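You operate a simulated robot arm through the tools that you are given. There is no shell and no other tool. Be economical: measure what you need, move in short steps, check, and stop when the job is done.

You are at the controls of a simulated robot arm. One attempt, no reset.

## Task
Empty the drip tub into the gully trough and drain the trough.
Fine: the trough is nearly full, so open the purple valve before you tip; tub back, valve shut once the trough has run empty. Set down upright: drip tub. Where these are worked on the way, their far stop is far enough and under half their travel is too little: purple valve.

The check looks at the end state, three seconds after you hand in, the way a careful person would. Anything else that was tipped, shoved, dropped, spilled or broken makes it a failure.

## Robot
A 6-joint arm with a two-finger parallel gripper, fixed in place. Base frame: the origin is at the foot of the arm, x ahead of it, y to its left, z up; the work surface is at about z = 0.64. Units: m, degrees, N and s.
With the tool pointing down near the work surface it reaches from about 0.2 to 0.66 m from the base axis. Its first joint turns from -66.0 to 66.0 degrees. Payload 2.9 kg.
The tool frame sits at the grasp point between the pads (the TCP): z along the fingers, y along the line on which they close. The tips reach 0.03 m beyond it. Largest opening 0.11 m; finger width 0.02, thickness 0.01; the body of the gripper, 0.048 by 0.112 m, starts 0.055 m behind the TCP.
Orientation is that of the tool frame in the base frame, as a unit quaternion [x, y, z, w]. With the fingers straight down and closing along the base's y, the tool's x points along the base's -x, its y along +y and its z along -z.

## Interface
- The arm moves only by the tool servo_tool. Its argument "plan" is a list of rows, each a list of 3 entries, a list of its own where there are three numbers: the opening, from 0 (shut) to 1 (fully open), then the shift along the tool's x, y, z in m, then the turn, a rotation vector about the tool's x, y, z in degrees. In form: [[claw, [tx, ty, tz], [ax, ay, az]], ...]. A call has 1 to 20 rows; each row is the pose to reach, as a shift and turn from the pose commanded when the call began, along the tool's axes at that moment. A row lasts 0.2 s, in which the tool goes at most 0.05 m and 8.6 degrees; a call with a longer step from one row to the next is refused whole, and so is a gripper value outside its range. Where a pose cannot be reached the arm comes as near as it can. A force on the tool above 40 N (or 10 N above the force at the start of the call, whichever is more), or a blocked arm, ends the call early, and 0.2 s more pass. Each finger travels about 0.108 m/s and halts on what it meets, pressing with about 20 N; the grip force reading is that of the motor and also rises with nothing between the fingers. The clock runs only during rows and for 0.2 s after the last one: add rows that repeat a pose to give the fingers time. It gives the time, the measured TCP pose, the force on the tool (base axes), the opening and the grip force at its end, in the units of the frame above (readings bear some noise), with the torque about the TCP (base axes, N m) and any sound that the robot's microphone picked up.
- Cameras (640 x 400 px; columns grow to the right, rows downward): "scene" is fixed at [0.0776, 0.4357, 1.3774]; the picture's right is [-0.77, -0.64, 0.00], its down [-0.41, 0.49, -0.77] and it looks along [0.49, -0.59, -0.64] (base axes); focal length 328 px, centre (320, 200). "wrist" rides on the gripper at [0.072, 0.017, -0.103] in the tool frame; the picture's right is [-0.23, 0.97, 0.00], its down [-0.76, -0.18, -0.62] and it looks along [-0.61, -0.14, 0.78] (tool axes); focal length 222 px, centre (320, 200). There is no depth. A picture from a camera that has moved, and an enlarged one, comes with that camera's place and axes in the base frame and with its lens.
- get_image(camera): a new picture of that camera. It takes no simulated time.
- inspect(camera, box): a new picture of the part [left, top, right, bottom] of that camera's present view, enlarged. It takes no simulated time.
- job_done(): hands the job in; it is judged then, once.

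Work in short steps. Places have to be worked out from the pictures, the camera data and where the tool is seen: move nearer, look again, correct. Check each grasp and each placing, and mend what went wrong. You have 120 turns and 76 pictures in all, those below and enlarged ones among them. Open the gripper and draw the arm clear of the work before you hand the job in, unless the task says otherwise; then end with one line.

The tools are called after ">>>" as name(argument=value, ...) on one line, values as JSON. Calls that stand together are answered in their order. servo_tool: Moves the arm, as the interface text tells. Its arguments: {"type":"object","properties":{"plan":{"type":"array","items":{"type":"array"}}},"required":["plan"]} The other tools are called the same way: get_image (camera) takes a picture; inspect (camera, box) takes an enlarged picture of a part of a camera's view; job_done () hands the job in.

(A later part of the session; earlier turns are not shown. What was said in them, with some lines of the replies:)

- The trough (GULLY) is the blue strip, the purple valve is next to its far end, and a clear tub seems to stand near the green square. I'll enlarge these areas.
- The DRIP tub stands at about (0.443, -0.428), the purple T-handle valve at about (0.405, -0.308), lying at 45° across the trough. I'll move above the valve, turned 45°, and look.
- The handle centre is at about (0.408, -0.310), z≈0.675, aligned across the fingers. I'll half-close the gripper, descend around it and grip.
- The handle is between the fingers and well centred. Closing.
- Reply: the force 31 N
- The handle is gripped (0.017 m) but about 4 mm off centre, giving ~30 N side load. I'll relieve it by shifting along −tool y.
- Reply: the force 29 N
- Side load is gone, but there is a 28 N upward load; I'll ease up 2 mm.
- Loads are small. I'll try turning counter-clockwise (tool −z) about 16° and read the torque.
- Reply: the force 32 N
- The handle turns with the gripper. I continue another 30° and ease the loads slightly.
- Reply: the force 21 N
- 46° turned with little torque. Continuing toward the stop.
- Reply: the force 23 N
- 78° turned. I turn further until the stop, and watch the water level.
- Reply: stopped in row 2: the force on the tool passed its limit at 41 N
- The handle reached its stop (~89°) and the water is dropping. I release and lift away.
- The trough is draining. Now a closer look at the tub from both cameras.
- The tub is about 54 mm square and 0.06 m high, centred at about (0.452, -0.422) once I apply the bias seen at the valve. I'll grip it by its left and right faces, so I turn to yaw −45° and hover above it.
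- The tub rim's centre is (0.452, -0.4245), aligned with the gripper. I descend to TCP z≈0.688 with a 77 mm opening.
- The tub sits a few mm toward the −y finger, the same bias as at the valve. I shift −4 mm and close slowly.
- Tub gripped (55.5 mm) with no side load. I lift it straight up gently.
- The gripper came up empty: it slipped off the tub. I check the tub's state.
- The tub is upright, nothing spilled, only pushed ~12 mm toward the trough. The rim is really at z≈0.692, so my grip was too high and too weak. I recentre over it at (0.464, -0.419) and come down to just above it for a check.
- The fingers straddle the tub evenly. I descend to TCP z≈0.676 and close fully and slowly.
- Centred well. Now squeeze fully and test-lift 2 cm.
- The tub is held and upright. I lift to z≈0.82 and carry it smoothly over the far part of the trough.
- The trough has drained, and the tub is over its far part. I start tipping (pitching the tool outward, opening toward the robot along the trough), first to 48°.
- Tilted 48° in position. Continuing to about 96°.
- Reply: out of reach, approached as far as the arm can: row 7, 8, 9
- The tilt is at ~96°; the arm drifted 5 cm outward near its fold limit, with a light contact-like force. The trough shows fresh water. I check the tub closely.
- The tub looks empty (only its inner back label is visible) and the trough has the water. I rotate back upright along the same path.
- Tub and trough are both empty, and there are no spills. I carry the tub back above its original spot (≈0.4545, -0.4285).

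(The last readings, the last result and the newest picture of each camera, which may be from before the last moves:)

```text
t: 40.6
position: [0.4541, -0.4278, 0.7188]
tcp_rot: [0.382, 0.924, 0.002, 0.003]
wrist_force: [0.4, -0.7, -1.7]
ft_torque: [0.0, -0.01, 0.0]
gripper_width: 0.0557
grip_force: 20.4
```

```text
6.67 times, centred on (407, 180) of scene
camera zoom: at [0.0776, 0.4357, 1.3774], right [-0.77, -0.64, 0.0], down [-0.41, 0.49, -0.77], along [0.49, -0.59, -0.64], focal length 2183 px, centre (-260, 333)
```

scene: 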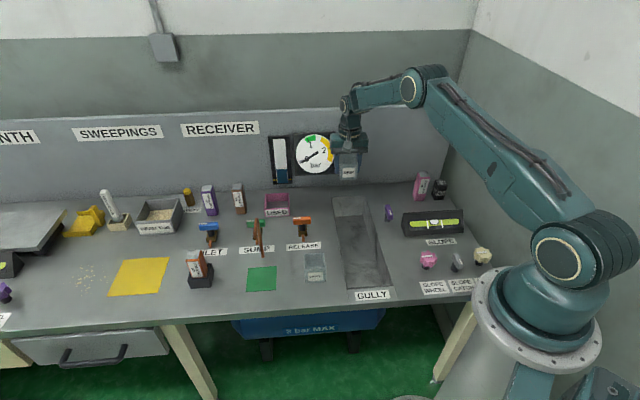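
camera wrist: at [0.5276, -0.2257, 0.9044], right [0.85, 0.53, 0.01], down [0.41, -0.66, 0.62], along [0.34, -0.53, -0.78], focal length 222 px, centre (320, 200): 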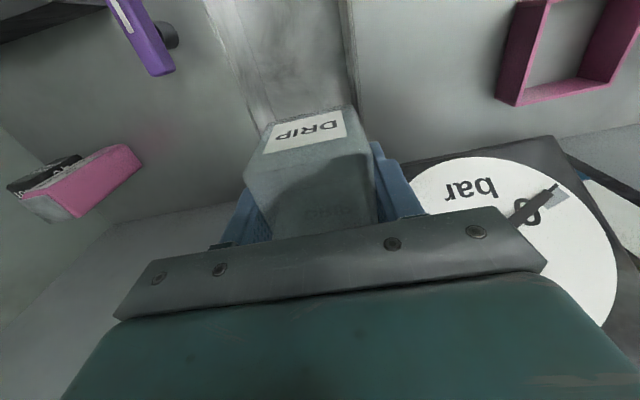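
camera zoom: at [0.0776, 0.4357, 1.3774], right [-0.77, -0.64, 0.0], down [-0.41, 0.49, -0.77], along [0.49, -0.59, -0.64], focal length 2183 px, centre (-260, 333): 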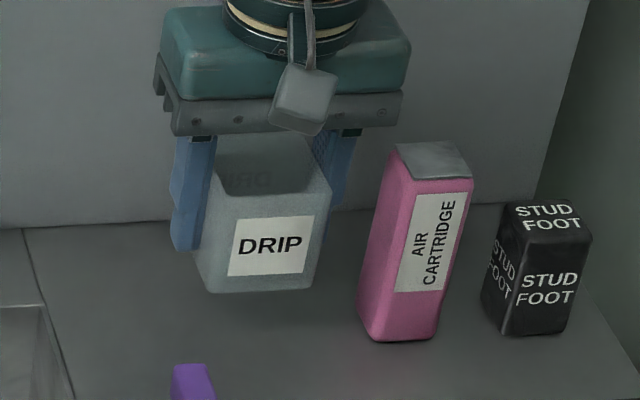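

Above the spot with clearance to the cartridge. I lower to z≈0.6775 and then open slightly.

>>> servo_tool(plan=[[0, [0, 0, 0.015], [0, 0, 0]], [0, [0, 0, 0.027], [0, 0, 0]], [0, [0, 0, 0.035], [0, 0, 0]], [0, [0, 0, 0.039], [0, 0, 0]], [0, [0, 0, 0.0415], [0, 0, 0]], [0, [0, 0, 0.0415], [0, 0, 0]]])

>>> inspect(camera="scene", box=[359, 150, 455, 210])

```text
t: 42.0
position: [0.4551, -0.4283, 0.6782]
tcp_rot: [0.382, 0.924, 0.002, 0.002]
wrist_force: [0.0, 0.2, -0.6]
ft_torque: [0.05, -0.02, -0.02]
gripper_width: 0.0557
grip_force: 20.4
```

```text
6.67 times, centred on (407, 180) of scene
camera zoom: at [0.0776, 0.4357, 1.3774], right [-0.77, -0.64, 0.0], down [-0.41, 0.49, -0.77], along [0.49, -0.59, -0.64], focal length 2183 px, centre (-260, 333)
```

zoom: 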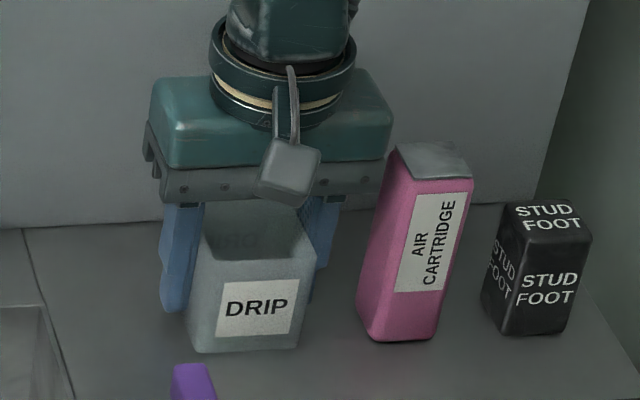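

Tub base is at its original place within 2–3 mm. A final 1.5 mm down, then open gently.

>>> servo_tool(plan=[[0, [0, 0, 0.001], [0, 0, 0]], [0, [0, 0, 0.0015], [0, 0, 0]], [0.52, [0, 0, 0.0015], [0, 0, 0]], [0.6, [0, 0, 0.0015], [0, 0, 0]], [0.7, [0, 0, 0.0015], [0, 0, 0]], [0.7, [0, 0, 0.0015], [0, 0, 0]], [0.7, [0, 0, -0.02], [0, 0, 0]], [0.7, [0, 0, -0.05], [0, 0, 0]], [0.7, [0, 0, -0.08], [0, 0, 0]], [0.7, [0, 0, -0.12], [0, 0, 0]], [0.7, [0, 0, -0.15], [0, 0, 0]], [0.7, [0, 0, -0.15], [0, 0, 0]]])

>>> get_image(camera="wrist")

>>> inspect(camera="scene", box=[320, 130, 500, 300])

```text
t: 44.6
position: [0.4528, -0.4293, 0.8288]
tcp_rot: [0.381, 0.924, 0.002, 0.003]
wrist_force: [-0.6, -0.4, -0.4]
ft_torque: [0.0, 0.0, -0.02]
gripper_width: 0.0769
grip_force: 0.0
```

```text
33 pictures are left
camera wrist: at [0.4132, -0.3657, 0.9327], right [0.85, 0.53, 0.01], down [0.41, -0.66, 0.62], along [0.34, -0.53, -0.78], focal length 222 px, centre (320, 200)
```

wrist: 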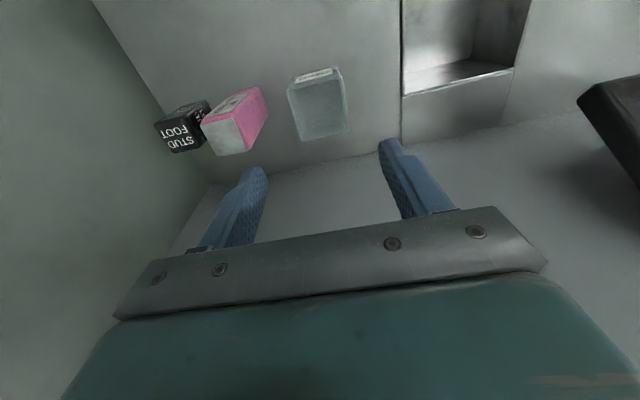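

```text
2.35 times, centred on (410, 215) of scene
camera zoom: at [0.0776, 0.4357, 1.3774], right [-0.77, -0.64, 0.0], down [-0.41, 0.49, -0.77], along [0.49, -0.59, -0.64], focal length 771 px, centre (108, 165)
```

zoom: 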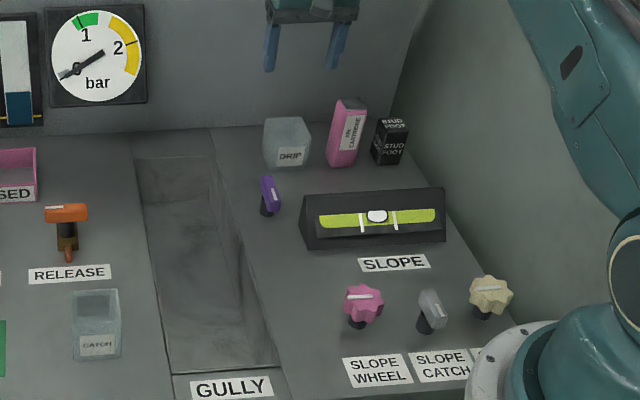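

Tub is upright, empty and back in place; the trough is dry. Now I return over the valve at yaw ~134°, the orientation I left it with.

>>> servo_tool(plan=[[0.5, [0.006, 0.003, 0], [0, 0, -8.5]], [0.5, [0.012, 0.006, 0], [0, 0, -17]], [0.5, [0.018, 0.009, 0], [0, 0, -25.5]], [0.5, [0.024, 0.012, 0], [0, 0, -34]], [0.5, [0.03, 0.015, 0], [0, 0, -42.5]], [0.5, [0.036, 0.018, 0], [0, 0, -51]], [0.5, [0.042, 0.021, 0], [0, 0, -59.5]], [0.5, [0.048, 0.024, 0], [0, 0, -68]], [0.5, [0.054, 0.027, 0], [0, 0, -76.5]], [0.5, [0.06, 0.03, 0], [0, 0, -85]], [0.5, [0.066, 0.033, 0], [0, 0, -93.5]], [0.5, [0.072, 0.036, 0], [0, 0, -102]], [0.5, [0.078, 0.039, 0], [0, 0, -110.5]], [0.5, [0.084, 0.042, 0], [0, 0, -119]], [0.5, [0.09, 0.045, 0], [0, 0, -127.5]], [0.5, [0.096, 0.048, 0], [0, 0, -136]], [0.5, [0.102, 0.05, 0], [0, 0, -144.5]], [0.5, [0.108, 0.052, 0], [0, 0, -153]], [0.5, [0.1125, 0.0528, 0], [0, 0, -161.5]], [0.5, [0.1125, 0.0528, 0], [0, 0, -170]]])

```text
t: 48.8
position: [0.4119, -0.3119, 0.8295]
tcp_rot: [0.889, -0.458, 0.003, -0.001]
wrist_force: [0.5, -0.8, -0.8]
ft_torque: [-0.01, 0.0, -0.03]
gripper_width: 0.0548
grip_force: 0.1
```

Now finish the yaw and lower to just above the handle for a check.

>>> servo_tool(plan=[[0.5, [-0.0005, 0.001, 0.02], [0, 0, -4.5]], [0.5, [-0.0005, 0.001, 0.05], [0, 0, -8.5]], [0.5, [-0.0005, 0.001, 0.08], [0, 0, -8.5]], [0.5, [-0.0005, 0.001, 0.105], [0, 0, -8.5]], [0.5, [-0.0005, 0.001, 0.105], [0, 0, -8.5]]])

>>> get_image(camera="wrist")

```text
t: 50.0
position: [0.4102, -0.3106, 0.723]
tcp_rot: [0.919, -0.393, 0.002, -0.002]
wrist_force: [0.0, -0.1, -0.3]
ft_torque: [-0.03, 0.04, -0.02]
gripper_width: 0.0551
grip_force: 0.2
```

```text
31 pictures are left
camera wrist: at [0.4486, -0.3751, 0.8263], right [-0.86, -0.51, -0.01], down [-0.4, 0.67, 0.62], along [-0.31, 0.54, -0.78], focal length 222 px, centre (320, 200)
```

wrist: 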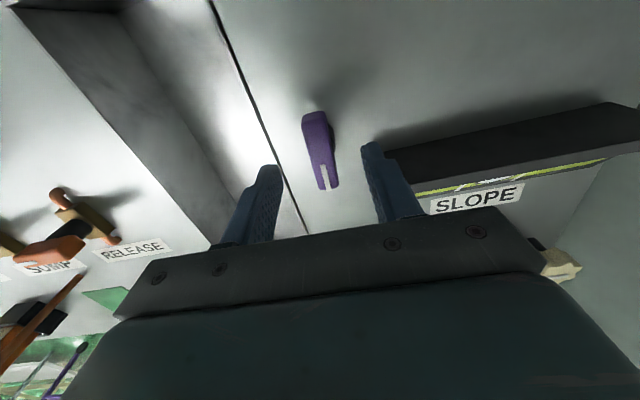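

Handle is between the fingers. Descend and grip.

>>> servo_tool(plan=[[0.4, [0, 0, 0.015], [0, 0, 0]], [0.4, [0, 0, 0.03], [0, 0, 0]], [0.4, [0, 0, 0.0395], [0, 0, 0]], [0.4, [0, 0, 0.0395], [0, 0, 0]], [0.25, [0, 0, 0.0395], [0, 0, 0]], [0.15, [0, 0, 0.0395], [0, 0, 0]], [0, [0, 0, 0.0395], [0, 0, 0]], [0, [0, 0, 0.0395], [0, 0, 0]]])

```text
t: 51.8
position: [0.4104, -0.3117, 0.6832]
tcp_rot: [0.919, -0.394, 0.002, -0.001]
wrist_force: [-3.4, -4.6, -2.3]
ft_torque: [-0.58, 0.28, 0.0]
gripper_width: 0.0169
grip_force: 45.4
```

Gripped cleanly with low forces. Turning clockwise (tool +z) toward closed, first 45°.

>>> servo_tool(plan=[[0, [0, 0, 0], [0, 0, 6]], [0, [0, 0, 0], [0, 0, 13]], [0, [0, 0, 0], [0, 0, 21]], [0, [0, 0, 0], [0, 0, 29]], [0, [0, 0, 0], [0, 0, 37]], [0, [0, 0, 0], [0, 0, 45]], [0, [0, 0, 0], [0, 0, 45]]])

```text
t: 53.4
position: [0.4109, -0.3118, 0.6834]
tcp_rot: [-0.698, 0.717, -0.001, 0.001]
wrist_force: [-9.7, -8.6, -4.6]
ft_torque: [-0.63, 0.56, -0.03]
gripper_width: 0.0169
grip_force: 44.9
```

>>> servo_tool(plan=[[0, [0, 0, 0], [0, 0, 7]], [0, [0, 0, 0], [0, 0, 14]], [0, [0, 0, 0], [0, 0, 21]], [0, [0, 0, 0], [0, 0, 28]], [0, [0, 0, 0], [0, 0, 35]], [0, [0, 0, 0], [0, 0, 40]], [0, [0, 0, 0], [0, 0, 45]], [0, [0, 0, 0], [0, 0, 48]], [0, [0, 0, 0], [0, 0, 48]]])

>>> get_image(camera="wrist")

```text
t: 55.4
position: [0.4105, -0.3112, 0.683]
tcp_rot: [-0.348, 0.938, 0.0, 0.003]
wrist_force: [-22.0, -2.1, -1.5]
ft_torque: [-0.57, 0.75, 1.2]
gripper_width: 0.0177
grip_force: 44.7
```

```text
30 pictures are left
camera wrist: at [0.3435, -0.3455, 0.7871], right [-0.46, 0.89, 0.0], down [0.69, 0.36, 0.63], along [0.55, 0.29, -0.78], focal length 222 px, centre (320, 200)
```

wrist: 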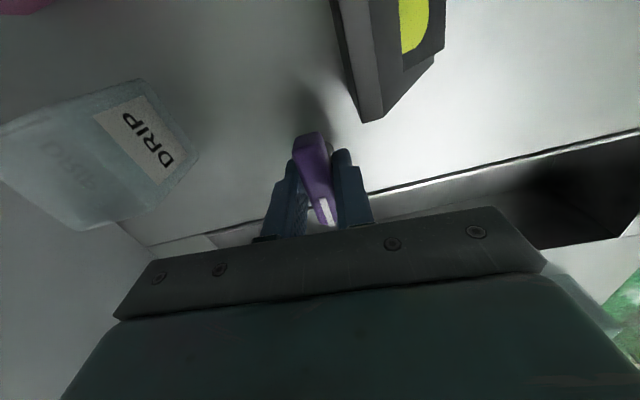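

Torque of 1.2 N·m shows the closed stop. I back off the twist, release, and lift clear.

>>> servo_tool(plan=[[0, [0, 0, 0], [0, 0, -3]], [0.25, [0, 0, 0], [0, 0, -3]], [0.4, [0, 0, 0], [0, 0, -3]], [0.4, [0, 0, 0], [0, 0, -3]], [0.4, [0, 0, -0.03], [0, 0, -3]], [0.4, [0, 0, -0.07], [0, 0, -3]], [0.4, [0, 0, -0.11], [0, 0, -3]], [0.5, [0, 0, -0.15], [0, 0, -3]], [0.7, [0, 0, -0.19], [0, 0, -3]], [0.8, [0, 0, -0.22], [0, 0, -3]], [0.8, [0, 0, -0.22], [0, 0, -3]]])

>>> get_image(camera="scene")

>>> inspect(camera="scene", box=[320, 160, 500, 310])

>>> get_image(camera="wrist")

```text
t: 57.8
position: [0.4093, -0.3117, 0.9039]
tcp_rot: [-0.372, 0.928, -0.001, 0.004]
wrist_force: [-0.4, 0.1, 0.7]
ft_torque: [-0.01, 0.02, 0.01]
gripper_width: 0.0881
grip_force: 0.2
```

```text
29 pictures are left
```

scene: 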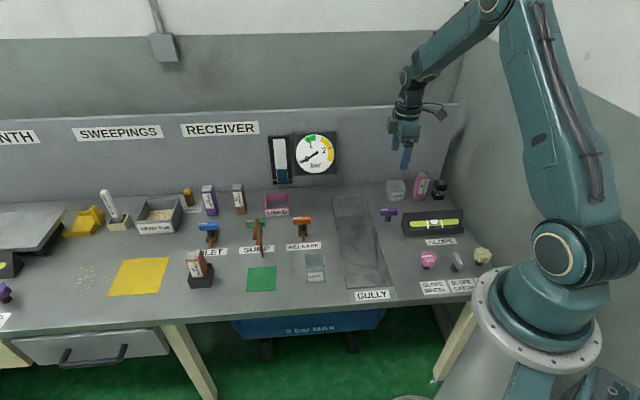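

```text
2.67 times, centred on (410, 235) of scene
camera zoom: at [0.0776, 0.4357, 1.3774], right [-0.77, -0.64, 0.0], down [-0.41, 0.49, -0.77], along [0.49, -0.59, -0.64], focal length 873 px, centre (80, 107)
```

zoom: 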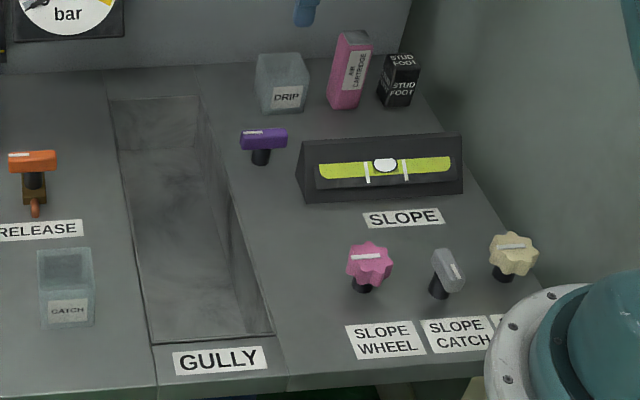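

```text
27 pictures are left
camera wrist: at [0.3451, -0.3498, 1.007], right [-0.51, 0.86, 0.0], down [0.67, 0.4, 0.63], along [0.54, 0.32, -0.78], focal length 222 px, centre (320, 200)
```

wrist: 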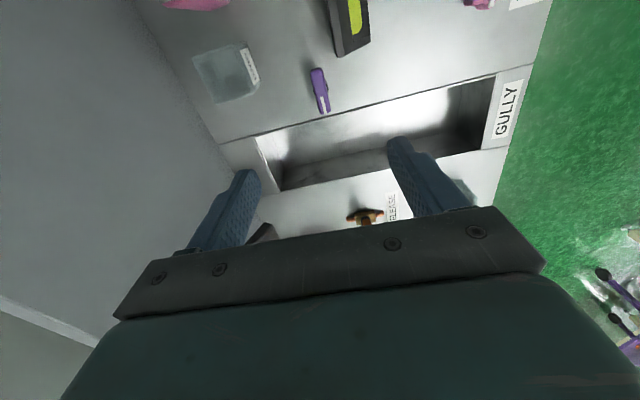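

The valve handle is back in its original closed position, the trough is dry, and the tub is empty and upright in its place. Nothing else has moved and the arm is clear, so I hand in.

>>> job_done()

```text
The job is handed in.
```

The drip tub was emptied into the gully trough and set back upright within a few millimetres of its original spot; the trough ran empty, the purple valve is shut, and I saw no spills or anything else disturbed. My first grip slipped and pushed the tub about 12 mm, which I corrected when I set it down.
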